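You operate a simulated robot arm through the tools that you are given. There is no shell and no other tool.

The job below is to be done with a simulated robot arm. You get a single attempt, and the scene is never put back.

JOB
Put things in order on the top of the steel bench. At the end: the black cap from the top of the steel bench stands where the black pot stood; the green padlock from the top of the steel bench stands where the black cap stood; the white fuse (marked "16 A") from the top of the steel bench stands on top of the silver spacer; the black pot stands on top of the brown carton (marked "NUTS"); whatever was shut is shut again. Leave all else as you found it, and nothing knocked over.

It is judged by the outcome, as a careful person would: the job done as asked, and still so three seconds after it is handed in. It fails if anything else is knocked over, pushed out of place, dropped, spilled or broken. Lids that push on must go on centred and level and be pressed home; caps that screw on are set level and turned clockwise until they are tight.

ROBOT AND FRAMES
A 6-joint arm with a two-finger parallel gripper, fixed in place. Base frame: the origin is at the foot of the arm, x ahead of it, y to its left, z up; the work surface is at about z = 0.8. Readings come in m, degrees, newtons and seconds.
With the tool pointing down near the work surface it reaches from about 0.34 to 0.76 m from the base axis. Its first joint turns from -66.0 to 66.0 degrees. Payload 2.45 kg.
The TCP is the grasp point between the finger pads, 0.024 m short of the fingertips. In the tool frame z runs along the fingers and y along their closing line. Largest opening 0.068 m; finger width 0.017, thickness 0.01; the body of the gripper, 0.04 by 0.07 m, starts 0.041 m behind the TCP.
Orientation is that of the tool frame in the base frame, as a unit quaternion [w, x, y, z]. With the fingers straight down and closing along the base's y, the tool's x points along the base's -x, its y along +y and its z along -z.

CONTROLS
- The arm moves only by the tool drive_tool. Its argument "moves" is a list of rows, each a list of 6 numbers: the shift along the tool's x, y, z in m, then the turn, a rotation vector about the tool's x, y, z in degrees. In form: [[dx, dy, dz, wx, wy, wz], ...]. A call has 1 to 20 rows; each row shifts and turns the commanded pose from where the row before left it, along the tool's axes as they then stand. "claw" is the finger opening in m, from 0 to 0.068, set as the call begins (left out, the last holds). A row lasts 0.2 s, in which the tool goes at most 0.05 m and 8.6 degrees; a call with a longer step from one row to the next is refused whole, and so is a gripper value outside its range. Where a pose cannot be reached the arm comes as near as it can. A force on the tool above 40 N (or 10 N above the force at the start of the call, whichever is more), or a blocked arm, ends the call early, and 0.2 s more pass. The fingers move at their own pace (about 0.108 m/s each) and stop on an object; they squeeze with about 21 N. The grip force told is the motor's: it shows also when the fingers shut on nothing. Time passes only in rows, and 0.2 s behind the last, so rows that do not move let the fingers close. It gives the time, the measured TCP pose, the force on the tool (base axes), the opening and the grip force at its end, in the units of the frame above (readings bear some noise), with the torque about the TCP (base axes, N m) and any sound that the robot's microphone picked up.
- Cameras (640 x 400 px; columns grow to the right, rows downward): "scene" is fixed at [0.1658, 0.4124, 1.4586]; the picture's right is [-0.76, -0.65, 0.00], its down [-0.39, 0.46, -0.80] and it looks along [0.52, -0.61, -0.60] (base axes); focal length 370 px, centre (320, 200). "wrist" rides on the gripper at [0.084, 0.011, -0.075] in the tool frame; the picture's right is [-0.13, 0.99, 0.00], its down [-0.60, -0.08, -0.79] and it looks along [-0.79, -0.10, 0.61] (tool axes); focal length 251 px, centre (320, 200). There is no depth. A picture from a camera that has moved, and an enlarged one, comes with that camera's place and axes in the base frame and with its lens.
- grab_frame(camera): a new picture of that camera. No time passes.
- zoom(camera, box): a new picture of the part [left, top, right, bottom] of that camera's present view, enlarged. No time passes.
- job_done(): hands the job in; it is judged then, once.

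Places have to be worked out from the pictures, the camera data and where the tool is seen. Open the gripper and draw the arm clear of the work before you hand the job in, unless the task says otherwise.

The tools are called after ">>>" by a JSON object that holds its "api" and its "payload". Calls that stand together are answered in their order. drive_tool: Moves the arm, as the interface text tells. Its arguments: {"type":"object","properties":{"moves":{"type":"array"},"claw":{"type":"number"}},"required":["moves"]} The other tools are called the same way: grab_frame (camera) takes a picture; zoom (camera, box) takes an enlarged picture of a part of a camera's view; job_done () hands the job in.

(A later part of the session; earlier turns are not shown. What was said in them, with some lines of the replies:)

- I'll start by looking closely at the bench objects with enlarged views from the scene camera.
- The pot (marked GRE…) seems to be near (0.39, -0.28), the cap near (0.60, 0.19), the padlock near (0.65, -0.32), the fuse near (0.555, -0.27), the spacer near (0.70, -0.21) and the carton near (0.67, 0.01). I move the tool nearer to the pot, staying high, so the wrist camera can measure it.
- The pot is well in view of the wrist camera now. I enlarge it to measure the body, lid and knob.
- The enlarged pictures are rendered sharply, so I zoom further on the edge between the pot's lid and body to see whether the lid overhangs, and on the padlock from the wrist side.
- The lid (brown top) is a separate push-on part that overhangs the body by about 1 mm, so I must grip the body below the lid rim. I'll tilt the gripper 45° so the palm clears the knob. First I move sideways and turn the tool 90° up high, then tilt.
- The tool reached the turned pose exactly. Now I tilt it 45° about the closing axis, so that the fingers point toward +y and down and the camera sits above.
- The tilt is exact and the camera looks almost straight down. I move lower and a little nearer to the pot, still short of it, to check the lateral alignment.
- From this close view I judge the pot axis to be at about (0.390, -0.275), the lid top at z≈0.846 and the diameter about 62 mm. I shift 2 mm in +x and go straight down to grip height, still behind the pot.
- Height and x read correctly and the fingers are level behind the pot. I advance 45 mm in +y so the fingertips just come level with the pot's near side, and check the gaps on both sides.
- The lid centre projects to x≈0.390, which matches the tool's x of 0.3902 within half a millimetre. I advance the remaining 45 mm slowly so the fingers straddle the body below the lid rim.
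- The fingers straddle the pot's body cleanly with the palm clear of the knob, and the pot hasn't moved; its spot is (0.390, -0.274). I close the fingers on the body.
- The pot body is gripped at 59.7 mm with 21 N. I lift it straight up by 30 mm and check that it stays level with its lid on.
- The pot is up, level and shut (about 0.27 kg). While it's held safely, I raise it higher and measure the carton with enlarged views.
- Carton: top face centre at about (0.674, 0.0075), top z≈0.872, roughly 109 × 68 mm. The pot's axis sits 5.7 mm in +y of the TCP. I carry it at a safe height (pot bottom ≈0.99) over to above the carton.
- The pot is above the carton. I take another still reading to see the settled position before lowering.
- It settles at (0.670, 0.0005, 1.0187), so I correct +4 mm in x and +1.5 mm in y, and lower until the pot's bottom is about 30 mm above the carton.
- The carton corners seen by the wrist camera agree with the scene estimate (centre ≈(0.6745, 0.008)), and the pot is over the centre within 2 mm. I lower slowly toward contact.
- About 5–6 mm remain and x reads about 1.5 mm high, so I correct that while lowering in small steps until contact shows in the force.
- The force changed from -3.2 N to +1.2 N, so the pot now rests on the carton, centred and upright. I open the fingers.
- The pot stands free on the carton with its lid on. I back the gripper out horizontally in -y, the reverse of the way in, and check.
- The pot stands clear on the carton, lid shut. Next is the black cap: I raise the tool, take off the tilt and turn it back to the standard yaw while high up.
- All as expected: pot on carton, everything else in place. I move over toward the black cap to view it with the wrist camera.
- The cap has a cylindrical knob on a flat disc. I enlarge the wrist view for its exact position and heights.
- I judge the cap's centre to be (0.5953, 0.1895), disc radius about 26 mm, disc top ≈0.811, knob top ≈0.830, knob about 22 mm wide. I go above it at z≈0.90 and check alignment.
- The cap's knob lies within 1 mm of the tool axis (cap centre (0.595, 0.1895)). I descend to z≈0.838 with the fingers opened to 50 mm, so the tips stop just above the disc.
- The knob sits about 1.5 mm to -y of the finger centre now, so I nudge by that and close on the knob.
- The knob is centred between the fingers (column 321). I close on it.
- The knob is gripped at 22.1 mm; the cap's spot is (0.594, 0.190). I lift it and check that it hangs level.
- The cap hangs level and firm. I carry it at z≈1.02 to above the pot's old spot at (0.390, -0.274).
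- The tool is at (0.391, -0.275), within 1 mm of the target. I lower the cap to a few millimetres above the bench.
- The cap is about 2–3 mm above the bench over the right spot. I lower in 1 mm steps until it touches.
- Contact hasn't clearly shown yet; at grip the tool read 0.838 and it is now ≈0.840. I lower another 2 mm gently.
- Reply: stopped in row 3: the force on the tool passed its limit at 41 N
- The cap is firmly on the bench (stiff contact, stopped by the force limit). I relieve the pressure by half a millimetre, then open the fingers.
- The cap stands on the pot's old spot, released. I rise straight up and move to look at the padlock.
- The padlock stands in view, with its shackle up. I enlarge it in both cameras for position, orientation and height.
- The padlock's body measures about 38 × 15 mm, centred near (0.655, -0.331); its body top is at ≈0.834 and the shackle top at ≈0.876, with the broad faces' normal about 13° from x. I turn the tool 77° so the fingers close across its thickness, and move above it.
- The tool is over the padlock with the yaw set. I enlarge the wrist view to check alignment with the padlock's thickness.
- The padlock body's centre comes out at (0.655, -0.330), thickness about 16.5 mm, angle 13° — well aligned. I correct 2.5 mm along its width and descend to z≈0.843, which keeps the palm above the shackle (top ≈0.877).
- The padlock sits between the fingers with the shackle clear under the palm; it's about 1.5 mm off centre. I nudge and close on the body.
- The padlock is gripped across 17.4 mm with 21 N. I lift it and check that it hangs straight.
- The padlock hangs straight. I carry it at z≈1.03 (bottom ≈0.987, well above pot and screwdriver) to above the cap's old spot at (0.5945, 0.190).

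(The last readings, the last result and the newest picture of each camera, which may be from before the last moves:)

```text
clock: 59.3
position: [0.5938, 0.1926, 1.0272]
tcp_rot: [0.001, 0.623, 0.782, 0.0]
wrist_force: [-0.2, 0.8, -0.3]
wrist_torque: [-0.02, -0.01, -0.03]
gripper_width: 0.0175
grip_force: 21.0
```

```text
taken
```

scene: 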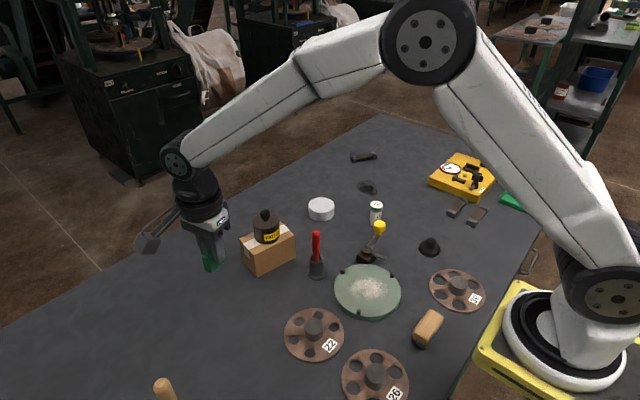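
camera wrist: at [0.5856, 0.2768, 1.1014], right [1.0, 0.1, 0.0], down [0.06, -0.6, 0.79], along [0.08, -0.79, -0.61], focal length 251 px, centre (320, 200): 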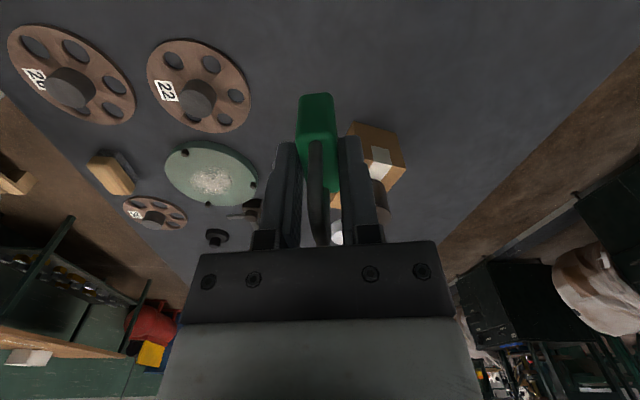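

The padlock is above the cap's old spot (reading (0.594, 0.1926)); I correct 2.5 mm in -y and lower to about 3 mm above the bench.

>>> {"api": "drive_tool", "payload": {"moves": [[-0.0025, 0, 0.045, 0, 0, 0], [0, 0, 0.045, 0, 0, 0], [0, 0, 0.045, 0, 0, 0], [0, 0, 0.025, 0, 0, 0], [0, 0, 0.012, 0, 0, 0], [0, 0, 0.006, 0, 0, 0], [0, 0, 0.002, 0, 0, 0], [0, 0, 0, 0, 0, 0], [0, 0, 0, 0, 0, 0]], "claw": 0.0}}

>>> {"api": "zoom", "payload": {"camera": "scene", "box": [199, 290, 263, 345]}}

```text
clock: 61.3
position: [0.5951, 0.1885, 0.847]
tcp_rot: [0.002, 0.622, 0.783, 0.0]
wrist_force: [-0.9, 0.8, -1.1]
wrist_torque: [-0.01, -0.03, -0.02]
gripper_width: 0.0172
grip_force: 21.3
```

```text
7.27 times, centred on (231, 318) of scene
camera zoom: at [0.1658, 0.4124, 1.4586], right [-0.76, -0.65, 0.0], down [-0.39, 0.46, -0.8], along [0.52, -0.61, -0.6], focal length 2689 px, centre (967, -654)
```

zoom: 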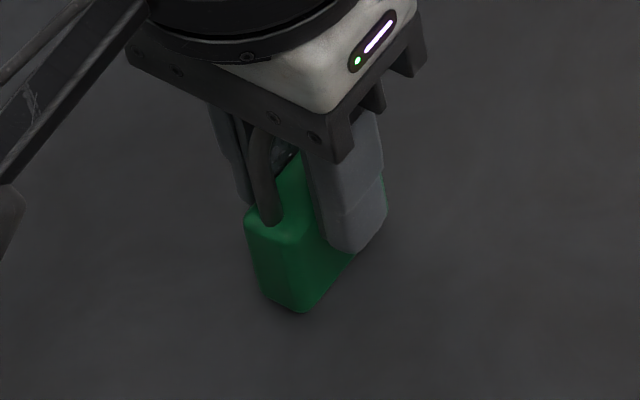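

The padlock is a few millimetres above the bench in the right place. I lower in half-millimetre steps and watch the force.

>>> {"api": "drive_tool", "payload": {"moves": [[0, 0, 0.0007, 0, 0, 0], [0, 0, 0.0007, 0, 0, 0], [0, 0, 0.0006, 0, 0, 0], [0, 0, 0, 0, 0, 0]], "claw": 0.0}}

```text
clock: 62.3
position: [0.5964, 0.1892, 0.8455]
tcp_rot: [0.001, 0.622, 0.783, -0.001]
wrist_force: [-0.8, -0.7, -1.3]
wrist_torque: [0.01, -0.01, 0.01]
gripper_width: 0.0172
grip_force: 21.1
```

No contact yet; I continue down by another 1.5 mm in small steps.

>>> {"api": "drive_tool", "payload": {"moves": [[0, 0, 0.0005, 0, 0, 0], [0, 0, 0.0005, 0, 0, 0], [0, 0, 0.0005, 0, 0, 0], [0, 0, 0, 0, 0, 0]], "claw": 0.0}}

>>> {"api": "zoom", "payload": {"camera": "scene", "box": [215, 310, 255, 335]}}

```text
clock: 63.3
position: [0.5958, 0.1898, 0.8431]
tcp_rot: [0.001, 0.622, 0.783, 0.0]
wrist_force: [-0.4, -0.6, -1.5]
wrist_torque: [-0.01, -0.01, 0.01]
gripper_width: 0.0171
grip_force: 20.6
```

```text
16.00 times, centred on (235, 322) of scene
camera zoom: at [0.1658, 0.4124, 1.4586], right [-0.76, -0.65, 0.0], down [-0.39, 0.46, -0.8], along [0.52, -0.61, -0.6], focal length 5916 px, centre (1680, -1760)
```

zoom: 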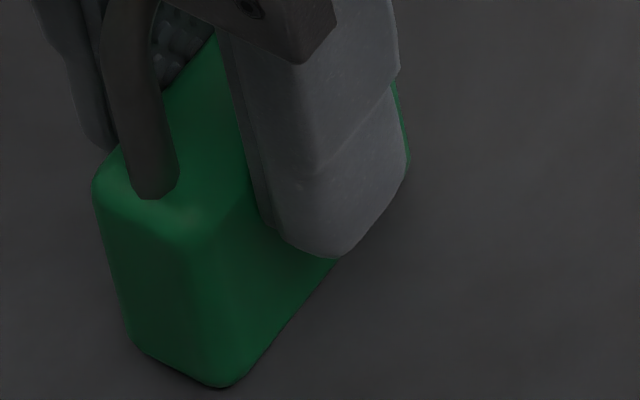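

Still hanging (force -1.5 N) though the gap looks nearly closed. I go down another millimetre.

>>> {"api": "drive_tool", "payload": {"moves": [[0, 0, 0.0005, 0, 0, 0], [0, 0, 0.0005, 0, 0, 0], [0, 0, 0, 0, 0, 0]], "claw": 0.0}}

```text
clock: 64.1
position: [0.5953, 0.1889, 0.8443]
tcp_rot: [0.001, 0.622, 0.783, -0.001]
wrist_force: [-5.5, -0.2, 13.1]
wrist_torque: [-0.13, 0.17, 0.0]
gripper_width: 0.0173
grip_force: 21.3
```

The padlock is on the bench (13 N). I relieve the pressure slightly and open the fingers.

>>> {"api": "drive_tool", "payload": {"moves": [[0, 0, -0.0004, 0, 0, 0], [0, 0, 0, 0, 0, 0]], "claw": 0.0}}

>>> {"api": "drive_tool", "payload": {"moves": [[0, 0, 0, 0, 0, 0], [0, 0, 0, 0, 0, 0]], "claw": 0.05}}

>>> {"api": "zoom", "payload": {"camera": "scene", "box": [199, 290, 263, 345]}}

>>> {"api": "grab_frame", "payload": {"camera": "wrist"}}

```text
clock: 64.7
position: [0.5953, 0.1889, 0.8442]
tcp_rot: [0.002, 0.622, 0.783, 0.0]
wrist_force: [-1.7, -3.5, 12.0]
wrist_torque: [-0.19, 0.0, -0.03]
gripper_width: 0.0174
grip_force: 20.8
```

```text
clock: 65.3
position: [0.5962, 0.1898, 0.8437]
tcp_rot: [0.0, 0.623, 0.783, 0.001]
wrist_force: [0.5, -0.4, 1.0]
wrist_torque: [0.0, -0.01, -0.01]
gripper_width: 0.0501
grip_force: 0.0
```

```text
7.27 times, centred on (231, 318) of scene
camera zoom: at [0.1658, 0.4124, 1.4586], right [-0.76, -0.65, 0.0], down [-0.39, 0.46, -0.8], along [0.52, -0.61, -0.6], focal length 2689 px, centre (967, -654)
```

zoom: 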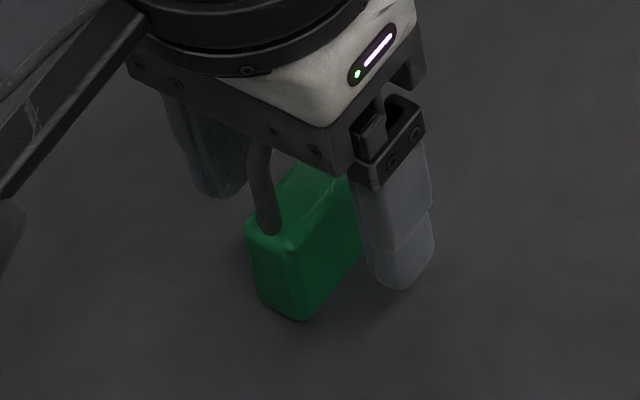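

```text
taken
camera wrist: at [0.5868, 0.2737, 0.9168], right [1.0, 0.1, 0.0], down [0.06, -0.6, 0.79], along [0.08, -0.79, -0.61], focal length 251 px, centre (320, 200)
```

wrist: 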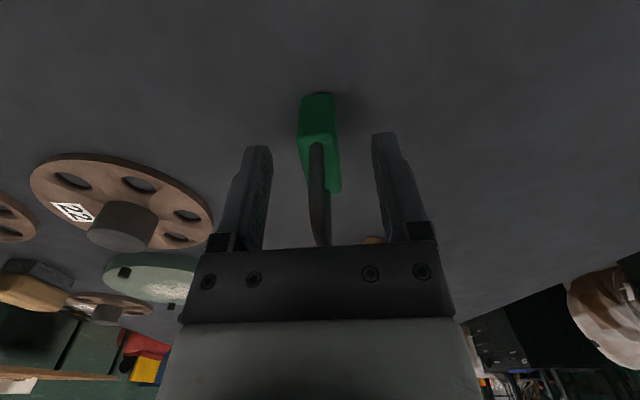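

The padlock stands free on the cap's old spot. I lift straight up and turn the tool back to the standard yaw.

>>> {"api": "drive_tool", "payload": {"moves": [[0, 0, -0.015, 0, 0, 0], [0, 0, -0.035, 0, 0, 0], [0, 0, -0.045, 0, 0, 0], [0, 0, -0.045, 0, 0, 0], [0, 0, -0.045, 0, 0, 0], [0, 0, 0, 0, 0, -8.5556], [0, 0, 0, 0, 0, -8.5556], [0, 0, 0, 0, 0, -8.5556], [0, 0, 0, 0, 0, -8.5556], [0, 0, 0, 0, 0, -8.5556], [0, 0, 0, 0, 0, -8.5556], [0, 0, 0, 0, 0, -8.5556], [0, 0, 0, 0, 0, -8.5556], [0, 0, 0, 0, 0, -8.5556], [0, 0, 0, 0, 0, 0]], "claw": 0.06}}

>>> {"api": "zoom", "payload": {"camera": "scene", "box": [199, 290, 263, 345]}}

>>> {"api": "grab_frame", "payload": {"camera": "scene"}}

```text
clock: 68.5
position: [0.595, 0.1885, 1.0293]
tcp_rot: [0.002, -0.001, 1.0, -0.001]
wrist_force: [-0.3, -0.4, -0.3]
wrist_torque: [-0.01, 0.01, -0.02]
gripper_width: 0.0599
grip_force: 0.0
```

```text
7.27 times, centred on (231, 318) of scene
camera zoom: at [0.1658, 0.4124, 1.4586], right [-0.76, -0.65, 0.0], down [-0.39, 0.46, -0.8], along [0.52, -0.61, -0.6], focal length 2689 px, centre (967, -654)
```

zoom: 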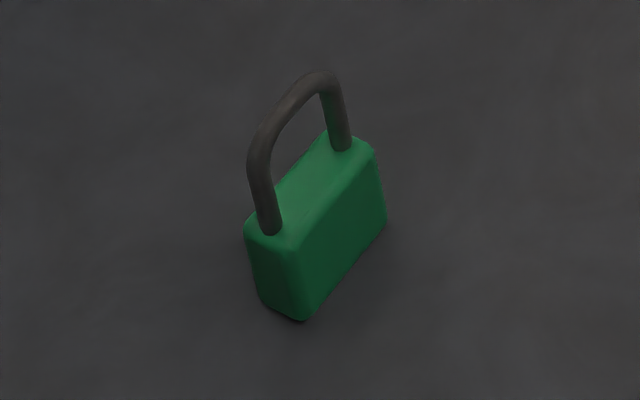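

```text
taken
```

scene: 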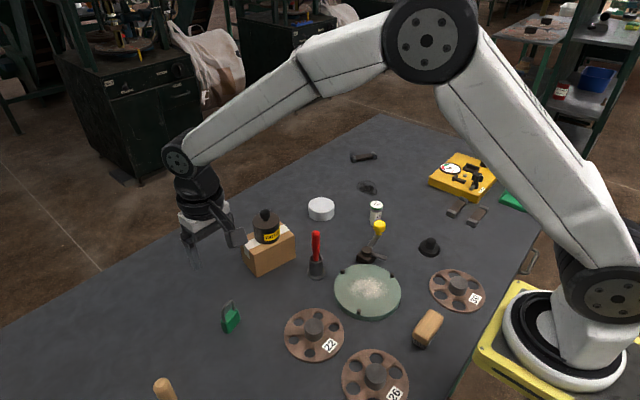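

The padlock stands upright where the cap stood. Next is the fuse: I move to a viewing position near it.

>>> {"api": "drive_tool", "payload": {"moves": [[0.00875, -0.0375, 0, 0, 0, 0], [0.00875, -0.0375, 0, 0, 0, 0], [0.00875, -0.0375, 0, 0, 0, 0], [0.00875, -0.0375, 0, 0, 0, 0], [0.00875, -0.0375, 0, 0, 0, 0], [0.00875, -0.0375, 0, 0, 0, 0], [0.00875, -0.0375, 0, 0, 0, 0], [0.00875, -0.0375, 0, 0, 0, 0], [0.00875, -0.0375, 0, 0, 0, 0], [0.00875, -0.0375, 0, 0, 0, 0], [0.00875, -0.0375, 0, 0, 0, 0], [0.00875, -0.0375, 0, 0, 0, 0], [0, 0, 0, 0, 0, 0], [0, 0, 0, 0, 0, 0]], "claw": 0.06}}

>>> {"api": "grab_frame", "payload": {"camera": "wrist"}}

>>> {"api": "zoom", "payload": {"camera": "scene", "box": [300, 190, 396, 260]}}

```text
clock: 71.5
position: [0.4904, -0.2598, 1.0284]
tcp_rot: [0.001, 0.0, 1.0, -0.001]
wrist_force: [0.8, 0.5, 0.8]
wrist_torque: [0.0, -0.01, 0.01]
gripper_width: 0.06
grip_force: 0.2
```

```text
taken
camera wrist: at [0.405, -0.2497, 1.1024], right [0.13, 0.99, 0.0], down [0.6, -0.08, 0.79], along [0.79, -0.1, -0.61], focal length 251 px, centre (320, 200)
```

wrist: 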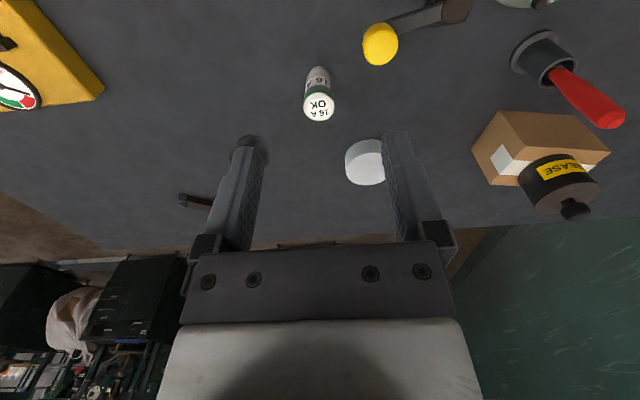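

```text
5.71 times, centred on (348, 225) of scene
camera zoom: at [0.1658, 0.4124, 1.4586], right [-0.76, -0.65, 0.0], down [-0.39, 0.46, -0.8], along [0.52, -0.61, -0.6], focal length 2113 px, centre (160, 57)
```

zoom: 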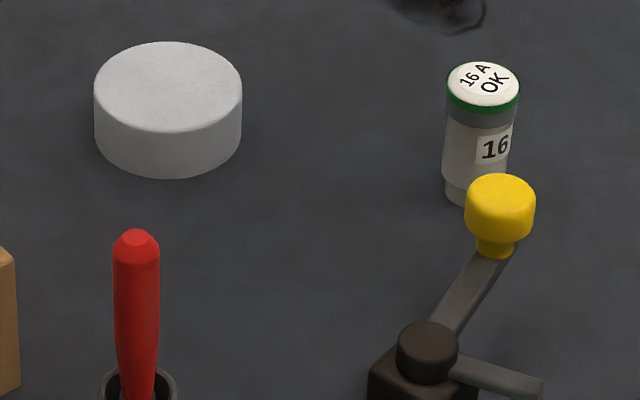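

>>> {"api": "zoom", "payload": {"camera": "wrist", "box": [280, 55, 360, 130]}}

>>> {"api": "zoom", "payload": {"camera": "wrist", "box": [330, 125, 410, 200]}}

>>> {"api": "zoom", "payload": {"camera": "scene", "box": [356, 195, 404, 235]}}

>>> {"api": "zoom", "payload": {"camera": "scene", "box": [297, 190, 345, 230]}}

```text
5.33 times, centred on (320, 92) of wrist
camera zoom: at [0.405, -0.2497, 1.1024], right [0.13, 0.99, 0.0], down [0.6, -0.08, 0.79], along [0.79, -0.1, -0.61], focal length 1341 px, centre (320, 773)
```

zoom: 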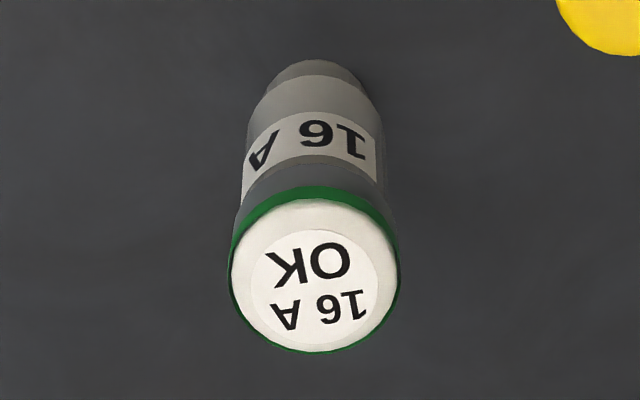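

```text
5.33 times, centred on (370, 162) of wrist
camera zoom: at [0.405, -0.2497, 1.1024], right [0.13, 0.99, 0.0], down [0.6, -0.08, 0.79], along [0.79, -0.1, -0.61], focal length 1341 px, centre (53, 400)
```

zoom: 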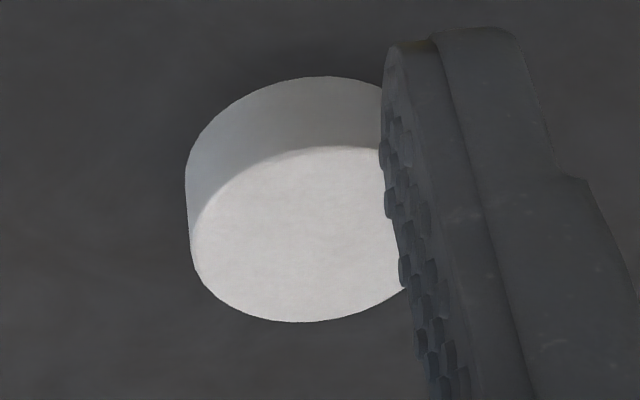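

```text
10.00 times, centred on (380, 215) of scene
camera zoom: at [0.1658, 0.4124, 1.4586], right [-0.76, -0.65, 0.0], down [-0.39, 0.46, -0.8], along [0.52, -0.61, -0.6], focal length 3698 px, centre (-280, 50)
```

zoom: 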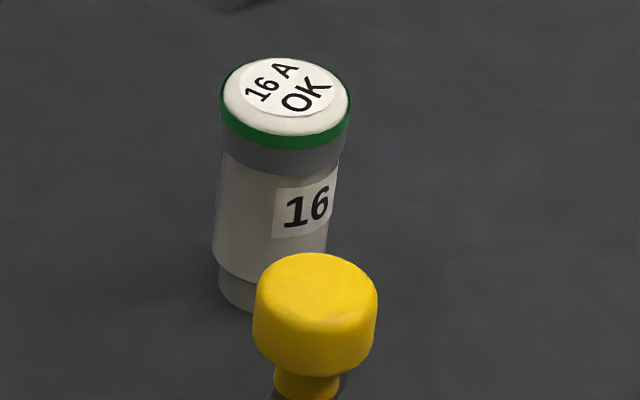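

```text
10.00 times, centred on (321, 210) of scene
camera zoom: at [0.1658, 0.4124, 1.4586], right [-0.76, -0.65, 0.0], down [-0.39, 0.46, -0.8], along [0.52, -0.61, -0.6], focal length 3698 px, centre (310, 100)
```

zoom: 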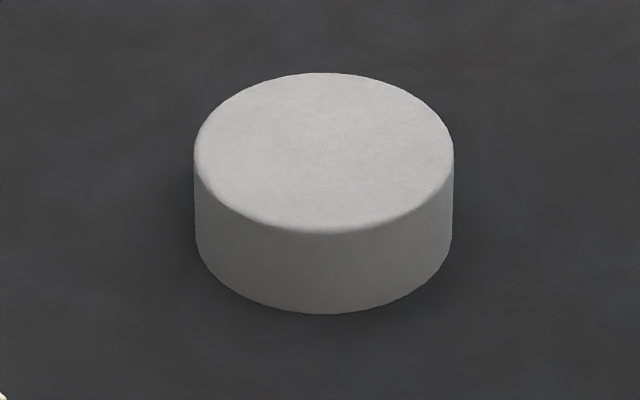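

The fuse stands at about (0.554, -0.270), top at z≈0.865, with a collar about 34 mm wide on its upper 20 mm; the spacer is at about (0.694, -0.211), top ≈0.828. I move above the fuse and lower to z≈0.93 to check alignment.

>>> {"api": "drive_tool", "payload": {"moves": [[-0.0317, -0.0051, 0, 0, 0, 0], [-0.0317, -0.0051, 0, 0, 0, 0], [0, 0, 0.033, 0, 0, 0], [0, 0, 0.033, 0, 0, 0], [0, 0, 0.032, 0, 0, 0], [0, 0, 0, 0, 0, 0], [0, 0, 0, 0, 0, 0]], "claw": 0.06}}

>>> {"api": "grab_frame", "payload": {"camera": "wrist"}}

>>> {"api": "zoom", "payload": {"camera": "wrist", "box": [264, 0, 376, 100]}}

>>> {"api": "zoom", "payload": {"camera": "scene", "box": [340, 165, 404, 235]}}

```text
clock: 73.1
position: [0.5536, -0.2713, 0.9311]
tcp_rot: [0.002, 0.0, 1.0, -0.001]
wrist_force: [-0.2, -0.5, -0.2]
wrist_torque: [-0.04, 0.01, 0.01]
gripper_width: 0.06
grip_force: 0.0
```

```text
taken
camera wrist: at [0.4688, -0.2611, 1.0052], right [0.13, 0.99, 0.0], down [0.6, -0.08, 0.79], along [0.79, -0.1, -0.61], focal length 251 px, centre (320, 200)
```

wrist: 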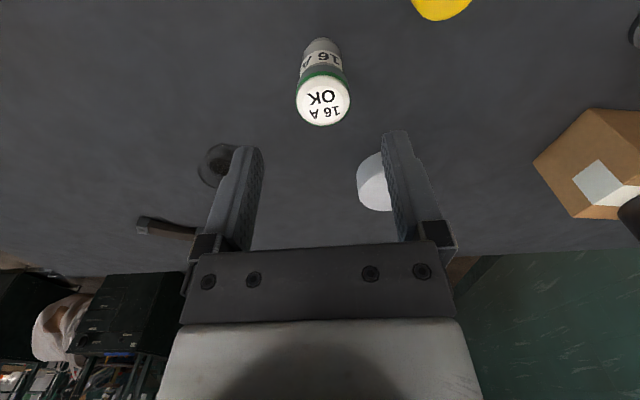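

```text
4.00 times, centred on (320, 50) of wrist
camera zoom: at [0.4688, -0.2611, 1.0052], right [0.13, 0.99, 0.0], down [0.6, -0.08, 0.79], along [0.79, -0.1, -0.61], focal length 1006 px, centre (320, 800)
```

zoom: 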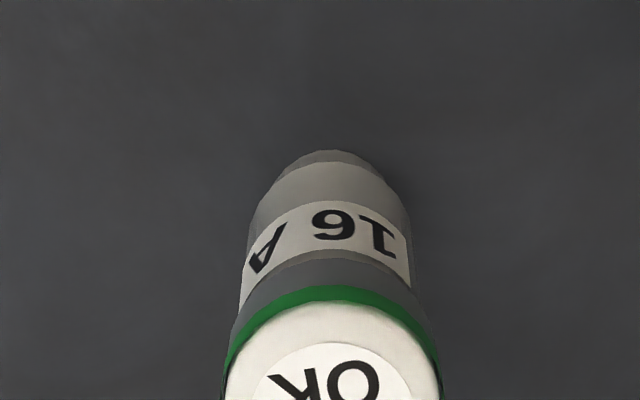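

```text
5.71 times, centred on (372, 200) of scene
camera zoom: at [0.1658, 0.4124, 1.4586], right [-0.76, -0.65, 0.0], down [-0.39, 0.46, -0.8], along [0.52, -0.61, -0.6], focal length 2113 px, centre (23, 200)
```

zoom: 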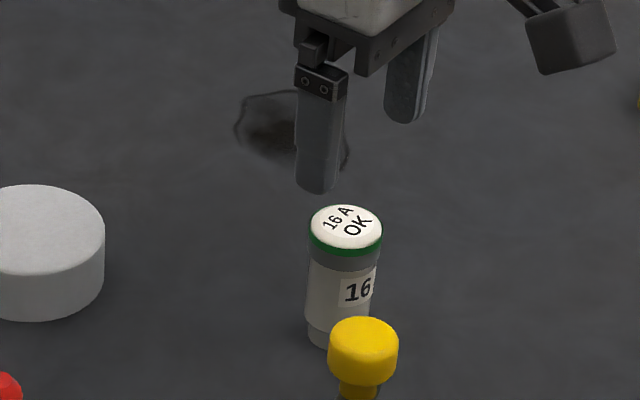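

The fuse axis is within about 2 mm of the tool (I correct -1.5 mm in x, +1 mm in y). I descend so the pads are level with the upper part of the fuse, palm well above its top.

>>> {"api": "drive_tool", "payload": {"moves": [[0.0015, 0.001, 0.03, 0, 0, 0], [0, 0, 0.025, 0, 0, 0], [0, 0, 0.016, 0, 0, 0], [0, 0, 0.009, 0, 0, 0], [0, 0, 0, 0, 0, 0], [0, 0, 0, 0, 0, 0]], "claw": 0.06}}

>>> {"api": "zoom", "payload": {"camera": "wrist", "box": [208, 60, 432, 260]}}

>>> {"api": "zoom", "payload": {"camera": "scene", "box": [340, 180, 404, 235]}}

```text
clock: 74.5
position: [0.5506, -0.2708, 0.8516]
tcp_rot: [0.0, -0.001, 1.0, -0.001]
wrist_force: [-0.4, -0.2, 0.2]
wrist_torque: [-0.02, -0.01, 0.01]
gripper_width: 0.0601
grip_force: 0.0
```

```text
2.00 times, centred on (320, 160) of wrist
camera zoom: at [0.4664, -0.2601, 0.9253], right [0.13, 0.99, 0.0], down [0.6, -0.08, 0.79], along [0.79, -0.1, -0.61], focal length 503 px, centre (320, 280)
```

zoom: 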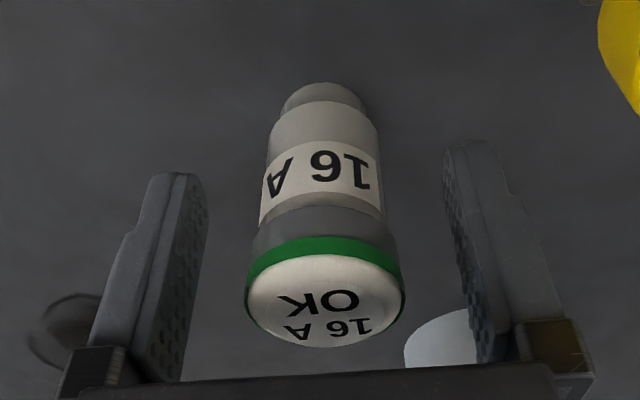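

```text
7.27 times, centred on (372, 208) of scene
camera zoom: at [0.1658, 0.4124, 1.4586], right [-0.76, -0.65, 0.0], down [-0.39, 0.46, -0.8], along [0.52, -0.61, -0.6], focal length 2689 px, centre (-58, 146)
```

zoom: 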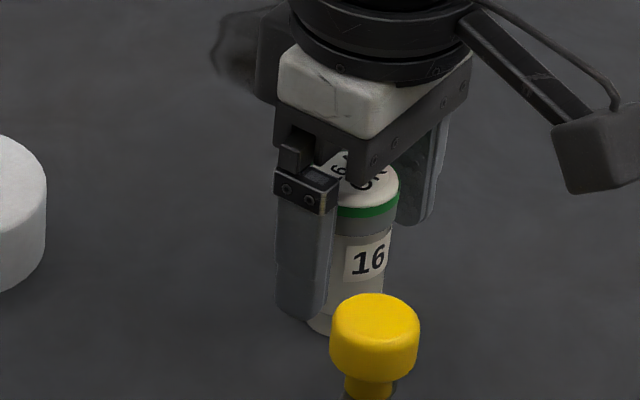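

The fuse stands between the fingers, nearly centred. I nudge 1 mm and close on it.

>>> {"api": "drive_tool", "payload": {"moves": [[-0.0012, 0.0008, 0, 0, 0, 0], [0, 0, 0, 0, 0, 0]], "claw": 0.06}}

>>> {"api": "drive_tool", "payload": {"moves": [[0, 0, 0, 0, 0, 0], [0, 0, 0, 0, 0, 0], [0, 0, 0, 0, 0, 0]], "claw": 0.0}}

>>> {"api": "zoom", "payload": {"camera": "wrist", "box": [208, 60, 432, 260]}}

>>> {"api": "zoom", "payload": {"camera": "scene", "box": [350, 195, 400, 235]}}

```text
clock: 75.1
position: [0.5518, -0.2704, 0.8514]
tcp_rot: [0.0, 0.0, 1.0, -0.001]
wrist_force: [-0.2, 0.3, -0.6]
wrist_torque: [0.01, 0.01, 0.0]
gripper_width: 0.0598
grip_force: 0.1
```

```text
clock: 75.9
position: [0.5527, -0.2695, 0.8512]
tcp_rot: [0.001, 0.001, 1.0, -0.001]
wrist_force: [0.1, 0.3, 0.8]
wrist_torque: [0.04, 0.04, 0.01]
gripper_width: 0.0303
grip_force: 20.9
```

```text
2.00 times, centred on (320, 160) of wrist
camera zoom: at [0.4674, -0.2593, 0.9255], right [0.13, 0.99, 0.0], down [0.6, -0.08, 0.79], along [0.79, -0.1, -0.61], focal length 503 px, centre (320, 280)
```

zoom: 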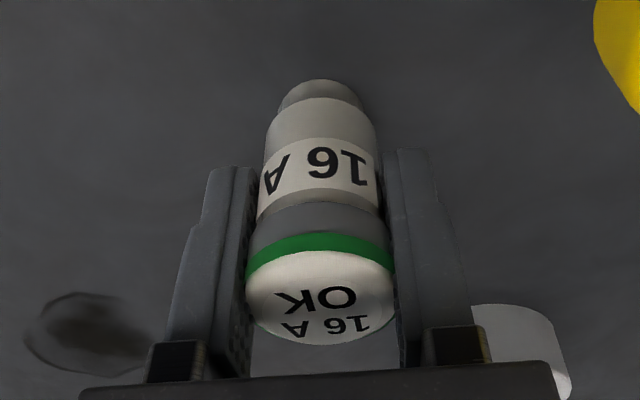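

```text
10.00 times, centred on (375, 215) of scene
camera zoom: at [0.1658, 0.4124, 1.4586], right [-0.76, -0.65, 0.0], down [-0.39, 0.46, -0.8], along [0.52, -0.61, -0.6], focal length 3698 px, centre (-230, 50)
```

zoom: 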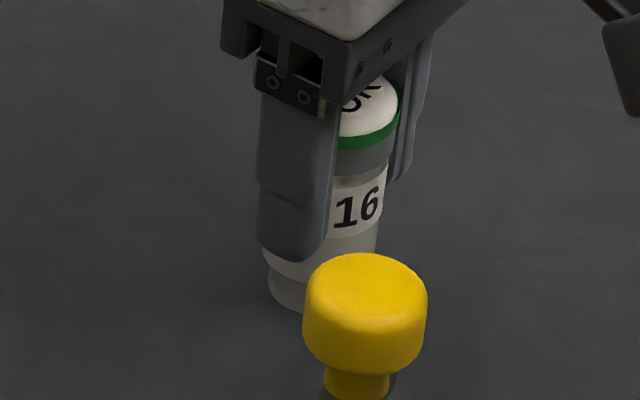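

Gripped at 30.3 mm. I lift only about 6 mm first to check that the whole fuse comes up as one piece.

>>> {"api": "drive_tool", "payload": {"moves": [[0, 0, -0.003, 0, 0, 0], [0, 0, -0.005, 0, 0, 0], [0, 0, 0, 0, 0, 0]], "claw": 0.0}}

>>> {"api": "zoom", "payload": {"camera": "wrist", "box": [208, 60, 432, 260]}}

>>> {"api": "zoom", "payload": {"camera": "scene", "box": [350, 195, 400, 235]}}

```text
clock: 76.7
position: [0.5509, -0.2701, 0.8596]
tcp_rot: [0.001, 0.0, 1.0, 0.0]
wrist_force: [0.1, 0.3, -0.7]
wrist_torque: [0.04, 0.01, 0.02]
gripper_width: 0.0303
grip_force: 20.8
```

```text
2.00 times, centred on (320, 160) of wrist
camera zoom: at [0.4674, -0.2587, 0.933], right [0.13, 0.99, 0.0], down [0.6, -0.08, 0.79], along [0.79, -0.1, -0.61], focal length 503 px, centre (320, 280)
```

zoom: 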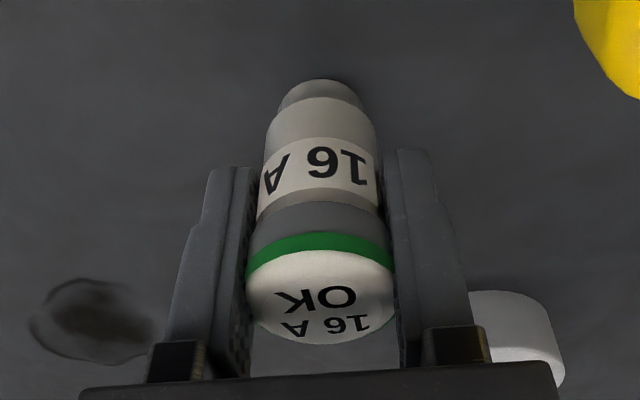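

```text
10.00 times, centred on (375, 215) of scene
camera zoom: at [0.1658, 0.4124, 1.4586], right [-0.76, -0.65, 0.0], down [-0.39, 0.46, -0.8], along [0.52, -0.61, -0.6], focal length 3698 px, centre (-230, 50)
```

zoom: 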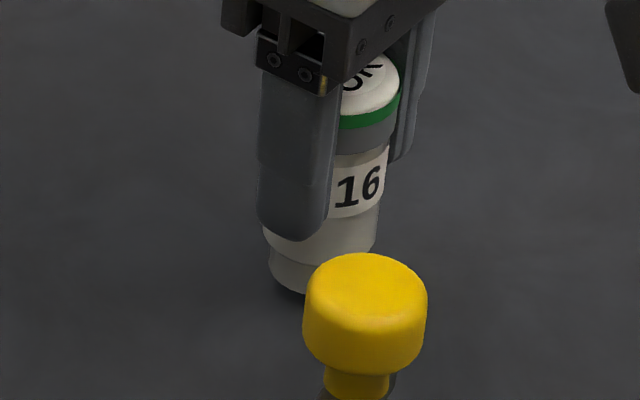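

The fuse lifts as one piece. I raise it and carry it to above the spacer at about (0.694, -0.211).

>>> {"api": "drive_tool", "payload": {"moves": [[0, 0, -0.02, 0, 0, 0], [0, 0, -0.04, 0, 0, 0], [0, 0, -0.04, 0, 0, 0], [-0.0178, 0.0074, 0, 0, 0, 0], [-0.0356, 0.01475, 0, 0, 0, 0], [-0.0356, 0.01475, 0, 0, 0, 0], [-0.0356, 0.01475, 0, 0, 0, 0], [-0.0178, 0.0074, 0, 0, 0, 0], [0, 0, 0, 0, 0, 0], [0, 0, 0, 0, 0, 0]], "claw": 0.0}}

>>> {"api": "grab_frame", "payload": {"camera": "wrist"}}

>>> {"api": "zoom", "payload": {"camera": "scene", "box": [281, 140, 361, 230]}}

```text
clock: 78.9
position: [0.6945, -0.211, 0.9592]
tcp_rot: [0.001, -0.001, 1.0, -0.001]
wrist_force: [-0.3, -0.7, -1.0]
wrist_torque: [0.01, 0.02, 0.01]
gripper_width: 0.03
grip_force: 20.9
```

```text
taken
camera wrist: at [0.6094, -0.1997, 1.033], right [0.13, 0.99, 0.0], down [0.6, -0.08, 0.79], along [0.79, -0.1, -0.61], focal length 251 px, centre (320, 200)
```

wrist: 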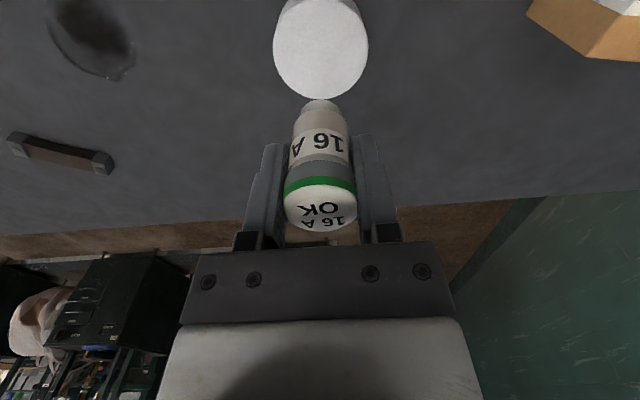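

```text
4.44 times, centred on (321, 185) of scene
camera zoom: at [0.1658, 0.4124, 1.4586], right [-0.76, -0.65, 0.0], down [-0.39, 0.46, -0.8], along [0.52, -0.61, -0.6], focal length 1643 px, centre (316, 267)
```

zoom: 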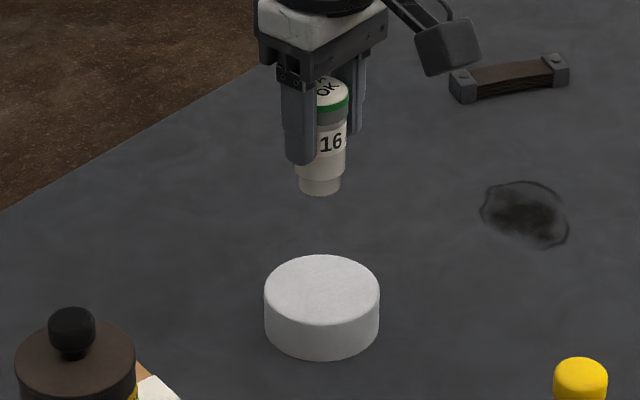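

The fuse hangs above the spacer. I enlarge the wrist view to get the spacer's top centre relative to the tool.

>>> {"api": "zoom", "payload": {"camera": "wrist", "box": [256, 0, 384, 110]}}

```text
3.64 times, centred on (320, 55) of wrist
camera zoom: at [0.6094, -0.1997, 1.033], right [0.13, 0.99, 0.0], down [0.6, -0.08, 0.79], along [0.79, -0.1, -0.61], focal length 914 px, centre (320, 727)
```

zoom: 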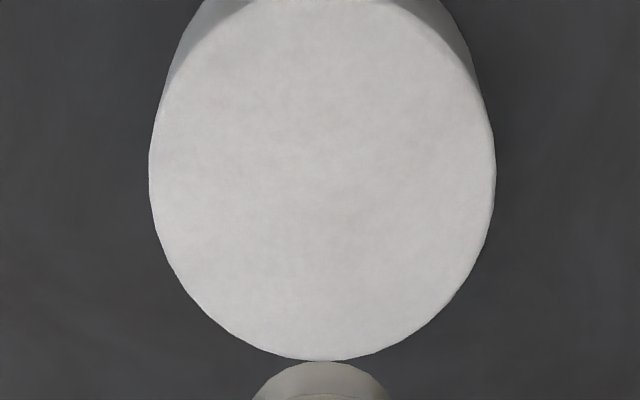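

The spacer's top centre comes out at (0.694, -0.210), right under the fuse. I lower to about 5 mm above the expected contact height (0.879).

>>> {"api": "drive_tool", "payload": {"moves": [[0, 0.0005, 0.03, 0, 0, 0], [0, 0, 0.025, 0, 0, 0], [0, 0, 0.013, 0, 0, 0], [0, 0, 0.007, 0, 0, 0], [0, 0, 0, 0, 0, 0], [0, 0, 0, 0, 0, 0]], "claw": 0.0}}

>>> {"api": "zoom", "payload": {"camera": "scene", "box": [289, 170, 353, 230]}}

>>> {"api": "grab_frame", "payload": {"camera": "wrist"}}

```text
clock: 80.3
position: [0.6934, -0.2088, 0.8844]
tcp_rot: [0.001, -0.001, 1.0, -0.001]
wrist_force: [-0.1, -0.2, -0.4]
wrist_torque: [-0.02, 0.03, 0.02]
gripper_width: 0.0304
grip_force: 20.9
```

```text
6.67 times, centred on (321, 200) of scene
camera zoom: at [0.1658, 0.4124, 1.4586], right [-0.76, -0.65, 0.0], down [-0.39, 0.46, -0.8], along [0.52, -0.61, -0.6], focal length 2465 px, centre (313, 200)
```

zoom: 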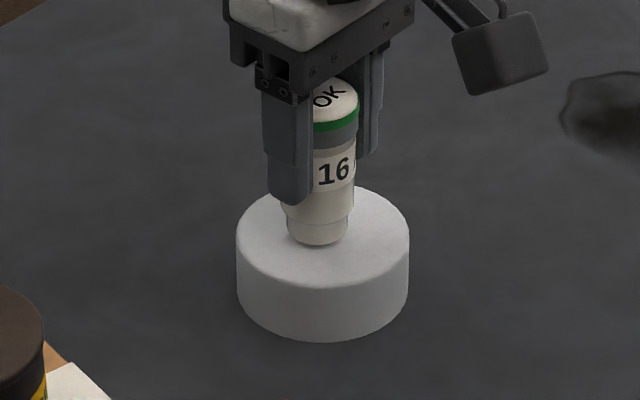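

```text
taken
camera wrist: at [0.6094, -0.1986, 0.9582], right [0.13, 0.99, 0.0], down [0.6, -0.08, 0.79], along [0.79, -0.1, -0.61], focal length 251 px, centre (320, 200)
```

wrist: 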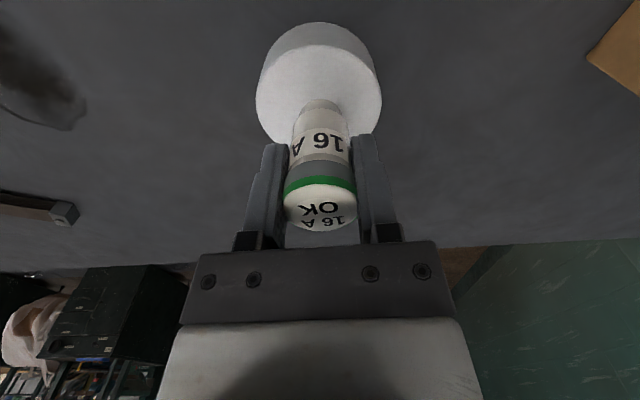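

The fuse is over the spacer's centre within 2 mm and about 4–5 mm up. I lower the last bit in small steps.

>>> {"api": "drive_tool", "payload": {"moves": [[0.001, -0.001, 0.001, 0, 0, 0], [0, 0, 0.001, 0, 0, 0], [0, 0, 0.001, 0, 0, 0], [0, 0, 0, 0, 0, 0]], "claw": 0.0}}

>>> {"api": "zoom", "payload": {"camera": "scene", "box": [301, 195, 341, 220]}}

```text
clock: 81.3
position: [0.6938, -0.2107, 0.8813]
tcp_rot: [0.001, 0.0, 1.0, -0.002]
wrist_force: [-1.8, -1.9, 8.3]
wrist_torque: [-0.05, 0.12, 0.02]
gripper_width: 0.0302
grip_force: 20.2
```

```text
16.00 times, centred on (321, 208) of scene
camera zoom: at [0.1656, 0.4125, 1.4586], right [-0.76, -0.65, 0.0], down [-0.39, 0.46, -0.8], along [0.52, -0.61, -0.6], focal length 5916 px, centre (304, 80)
```

zoom: 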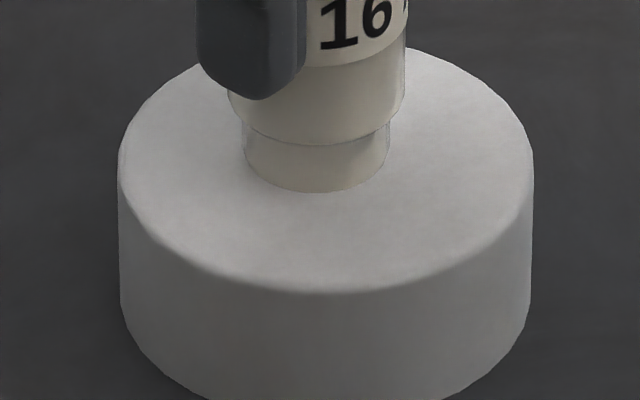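

The fuse touches the spacer (8 N) but stands about 4–5 mm off centre. I lift it 4 mm, shift it (-3.5 mm, +2.5 mm) and set it down again.

>>> {"api": "drive_tool", "payload": {"moves": [[0, 0, -0.004, 0, 0, 0], [0.0035, 0.0025, 0, 0, 0, 0], [0, 0, 0.0018, 0, 0, 0], [0, 0, 0, 0, 0, 0]], "claw": 0.0}}

>>> {"api": "zoom", "payload": {"camera": "scene", "box": [301, 195, 341, 220]}}

```text
clock: 82.3
position: [0.6907, -0.2078, 0.8834]
tcp_rot: [0.001, 0.0, 1.0, -0.001]
wrist_force: [-0.4, 1.0, -0.2]
wrist_torque: [0.01, 0.0, 0.0]
gripper_width: 0.03
grip_force: 20.4
```

```text
16.00 times, centred on (321, 208) of scene
camera zoom: at [0.1658, 0.4124, 1.4586], right [-0.76, -0.65, 0.0], down [-0.39, 0.46, -0.8], along [0.52, -0.61, -0.6], focal length 5916 px, centre (304, 80)
```

zoom: 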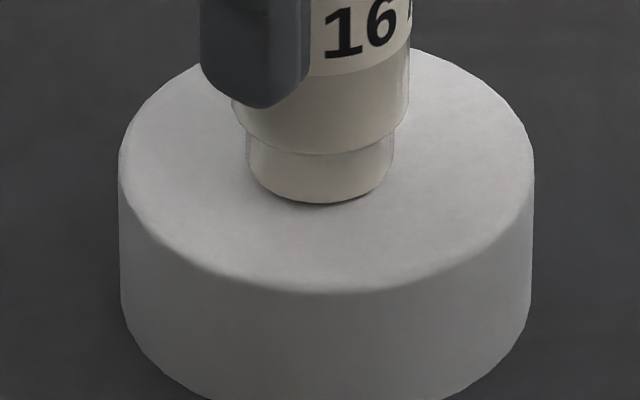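

Now it's centred and about 2 mm above the spacer. I lower in half-millimetre steps until contact.

>>> {"api": "drive_tool", "payload": {"moves": [[0, 0, 0.0006, 0, 0, 0], [0, 0, 0.0006, 0, 0, 0], [0, 0, 0.0004, 0, 0, 0], [0, 0, 0, 0, 0, 0]], "claw": 0.0}}

>>> {"api": "zoom", "payload": {"camera": "scene", "box": [301, 195, 341, 220]}}

```text
clock: 83.3
position: [0.69, -0.2083, 0.8818]
tcp_rot: [0.002, 0.0, 1.0, -0.001]
wrist_force: [-1.5, 1.4, 6.1]
wrist_torque: [0.12, 0.02, -0.01]
gripper_width: 0.0302
grip_force: 20.5
```

```text
16.00 times, centred on (321, 208) of scene
camera zoom: at [0.1657, 0.4125, 1.4586], right [-0.76, -0.65, 0.0], down [-0.39, 0.46, -0.8], along [0.52, -0.61, -0.6], focal length 5916 px, centre (304, 80)
```

zoom: 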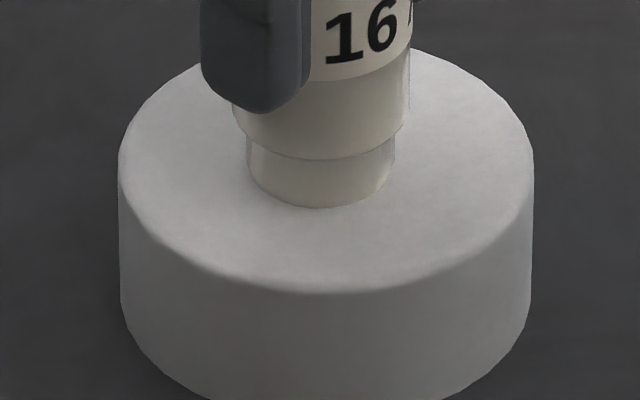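

The fuse rests on the spacer, well centred (6 N). I relieve a touch of pressure and open the fingers.

>>> {"api": "drive_tool", "payload": {"moves": [[0, 0, -0.0002, 0, 0, 0], [0, 0, 0, 0, 0, 0]], "claw": 0.0}}

>>> {"api": "drive_tool", "payload": {"moves": [[0, 0, 0, 0, 0, 0], [0, 0, 0, 0, 0, 0]], "claw": 0.06}}

>>> {"api": "grab_frame", "payload": {"camera": "wrist"}}

>>> {"api": "zoom", "payload": {"camera": "scene", "box": [289, 170, 353, 230]}}

```text
clock: 83.9
position: [0.6908, -0.2076, 0.8821]
tcp_rot: [0.002, 0.001, 1.0, -0.001]
wrist_force: [1.6, 1.4, 4.2]
wrist_torque: [0.14, -0.11, -0.05]
gripper_width: 0.0299
grip_force: 20.9
```

```text
clock: 84.5
position: [0.6899, -0.2068, 0.8807]
tcp_rot: [0.001, 0.0, 1.0, -0.001]
wrist_force: [0.1, -0.4, 0.0]
wrist_torque: [-0.01, 0.01, 0.01]
gripper_width: 0.06
grip_force: 0.0
```

```text
taken
camera wrist: at [0.606, -0.1974, 0.9556], right [0.13, 0.99, 0.0], down [0.6, -0.08, 0.79], along [0.79, -0.1, -0.61], focal length 251 px, centre (320, 200)
```

wrist: 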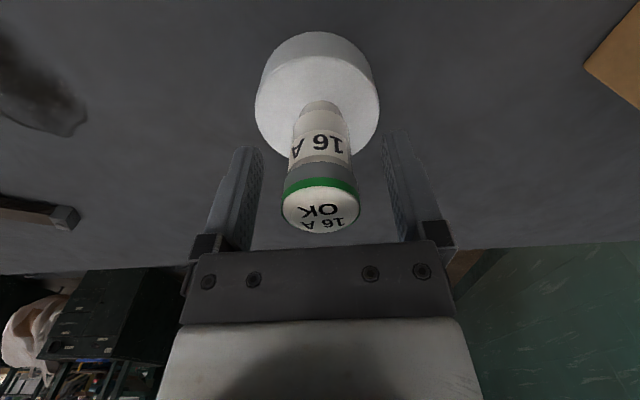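

```text
6.67 times, centred on (321, 200) of scene
camera zoom: at [0.1658, 0.4124, 1.4586], right [-0.76, -0.65, 0.0], down [-0.39, 0.46, -0.8], along [0.52, -0.61, -0.6], focal length 2465 px, centre (313, 200)
```

zoom: 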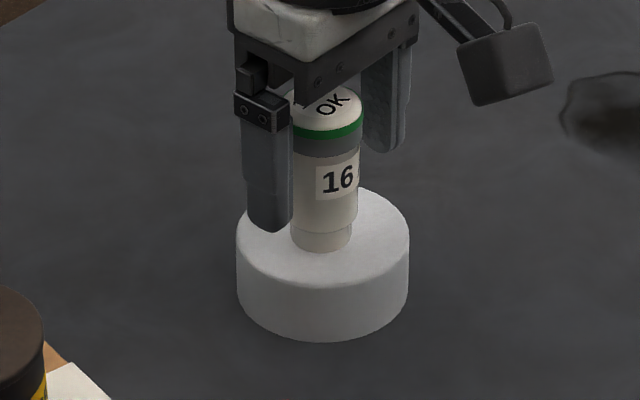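

The fuse stands upright on the spacer, released. I rise straight up and retreat clear of the work toward the base side.

>>> {"api": "drive_tool", "payload": {"moves": [[0, 0, -0.015, 0, 0, 0], [0, 0, -0.035, 0, 0, 0], [0, 0, -0.045, 0, 0, 0], [0, 0, -0.045, 0, 0, 0], [0, 0, -0.04, 0, 0, 0], [0.04, 0, 0, 0, 0, 0], [0.04, 0, 0, 0, 0, 0], [0.04, 0, 0, 0, 0, 0], [0.04, 0, 0, 0, 0, 0], [0.04, 0, 0, 0, 0, 0], [0.04, 0, 0, 0, 0, 0], [0.04, 0, 0, 0, 0, 0], [0, 0, 0, 0, 0, 0]], "claw": 0.068}}

>>> {"api": "grab_frame", "payload": {"camera": "scene"}}

>>> {"api": "grab_frame", "payload": {"camera": "wrist"}}

>>> {"api": "zoom", "payload": {"camera": "scene", "box": [220, 160, 460, 310]}}

```text
clock: 87.3
position: [0.4068, -0.2066, 1.0601]
tcp_rot: [0.001, -0.001, 1.0, -0.001]
wrist_force: [-1.2, 0.3, 0.1]
wrist_torque: [-0.02, -0.02, 0.01]
gripper_width: 0.0682
grip_force: 0.1
```

```text
taken
```

scene: 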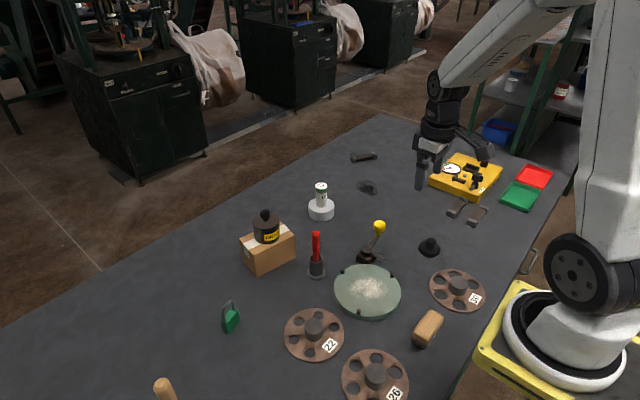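

```text
taken
camera wrist: at [0.3228, -0.1967, 1.1348], right [0.13, 0.99, 0.0], down [0.6, -0.08, 0.79], along [0.79, -0.1, -0.61], focal length 251 px, centre (320, 200)
```

wrist: 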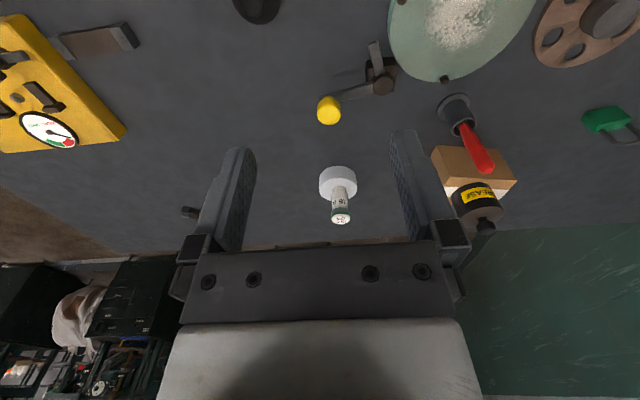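

```text
2.67 times, centred on (340, 235) of scene
camera zoom: at [0.1658, 0.4124, 1.4586], right [-0.76, -0.65, 0.0], down [-0.39, 0.46, -0.8], along [0.52, -0.61, -0.6], focal length 986 px, centre (267, 107)
```

zoom: 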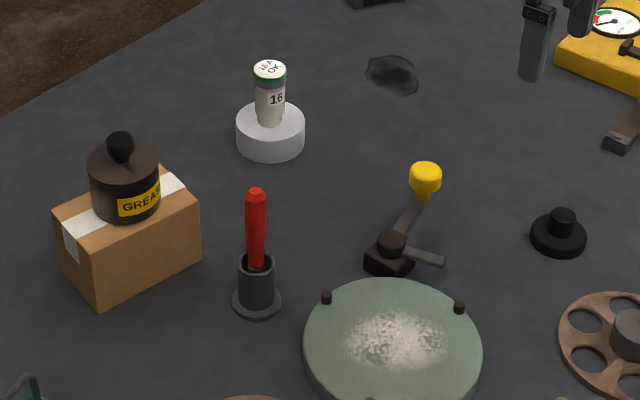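

Everything is in its place and the arm is clear. One last close look at the pot's lid, padlock and cap before handing in.

>>> {"api": "zoom", "payload": {"camera": "scene", "box": [236, 200, 300, 250]}}

>>> {"api": "zoom", "payload": {"camera": "scene", "box": [200, 280, 460, 400]}}

```text
8.00 times, centred on (268, 225) of scene
camera zoom: at [0.1658, 0.4124, 1.4586], right [-0.76, -0.65, 0.0], down [-0.39, 0.46, -0.8], along [0.52, -0.61, -0.6], focal length 2958 px, centre (736, 0)
```

zoom: 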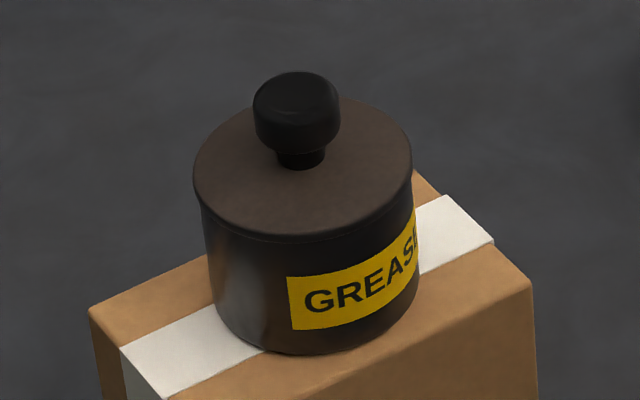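

```text
2.46 times, centred on (330, 340) of scene
camera zoom: at [0.1658, 0.4124, 1.4586], right [-0.76, -0.65, 0.0], down [-0.39, 0.46, -0.8], along [0.52, -0.61, -0.6], focal length 910 px, centre (295, -145)
```

zoom: 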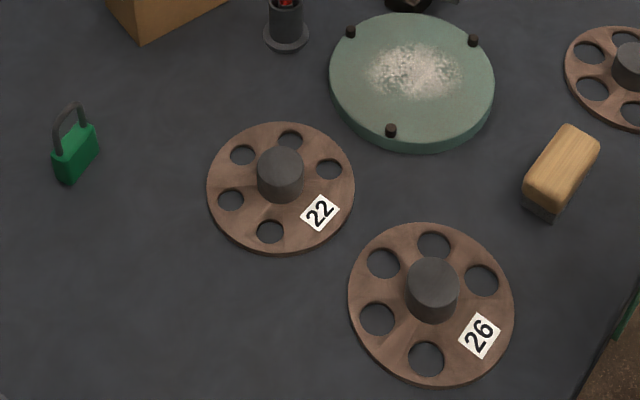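

The pot is shut and centred on the carton. The cap is on the pot's old spot, the padlock on the cap's old spot, and the fuse on the spacer. Nothing else looks disturbed, the gripper is open and the arm is clear, so I hand the job in.

>>> {"api": "job_done", "payload": {}}

```text
The job is handed in.
```

All four moves are done and the job is handed in. In the last pictures:

- **Black pot:** stands on top of the brown carton, roughly centred, with its lid still on and level.
- **Black cap:** stands where the pot stood, within about 1 mm by the tool readings.
- **Green padlock:** stands upright where the cap stood, also within about 1 mm.
- **White fuse:** stands upright on the silver spacer. I set it down a second time because the first placement was about 5 mm off centre.

I gripped the pot by its body below the lid rim, so the lid was never opened. Two set-downs pressed harder than I intended: the cap hit the 40 N force limit and the padlock reached about 13 N. Both stand level.

Nothing else looks moved or knocked over. The gripper was left open and the arm drawn clear of the work.
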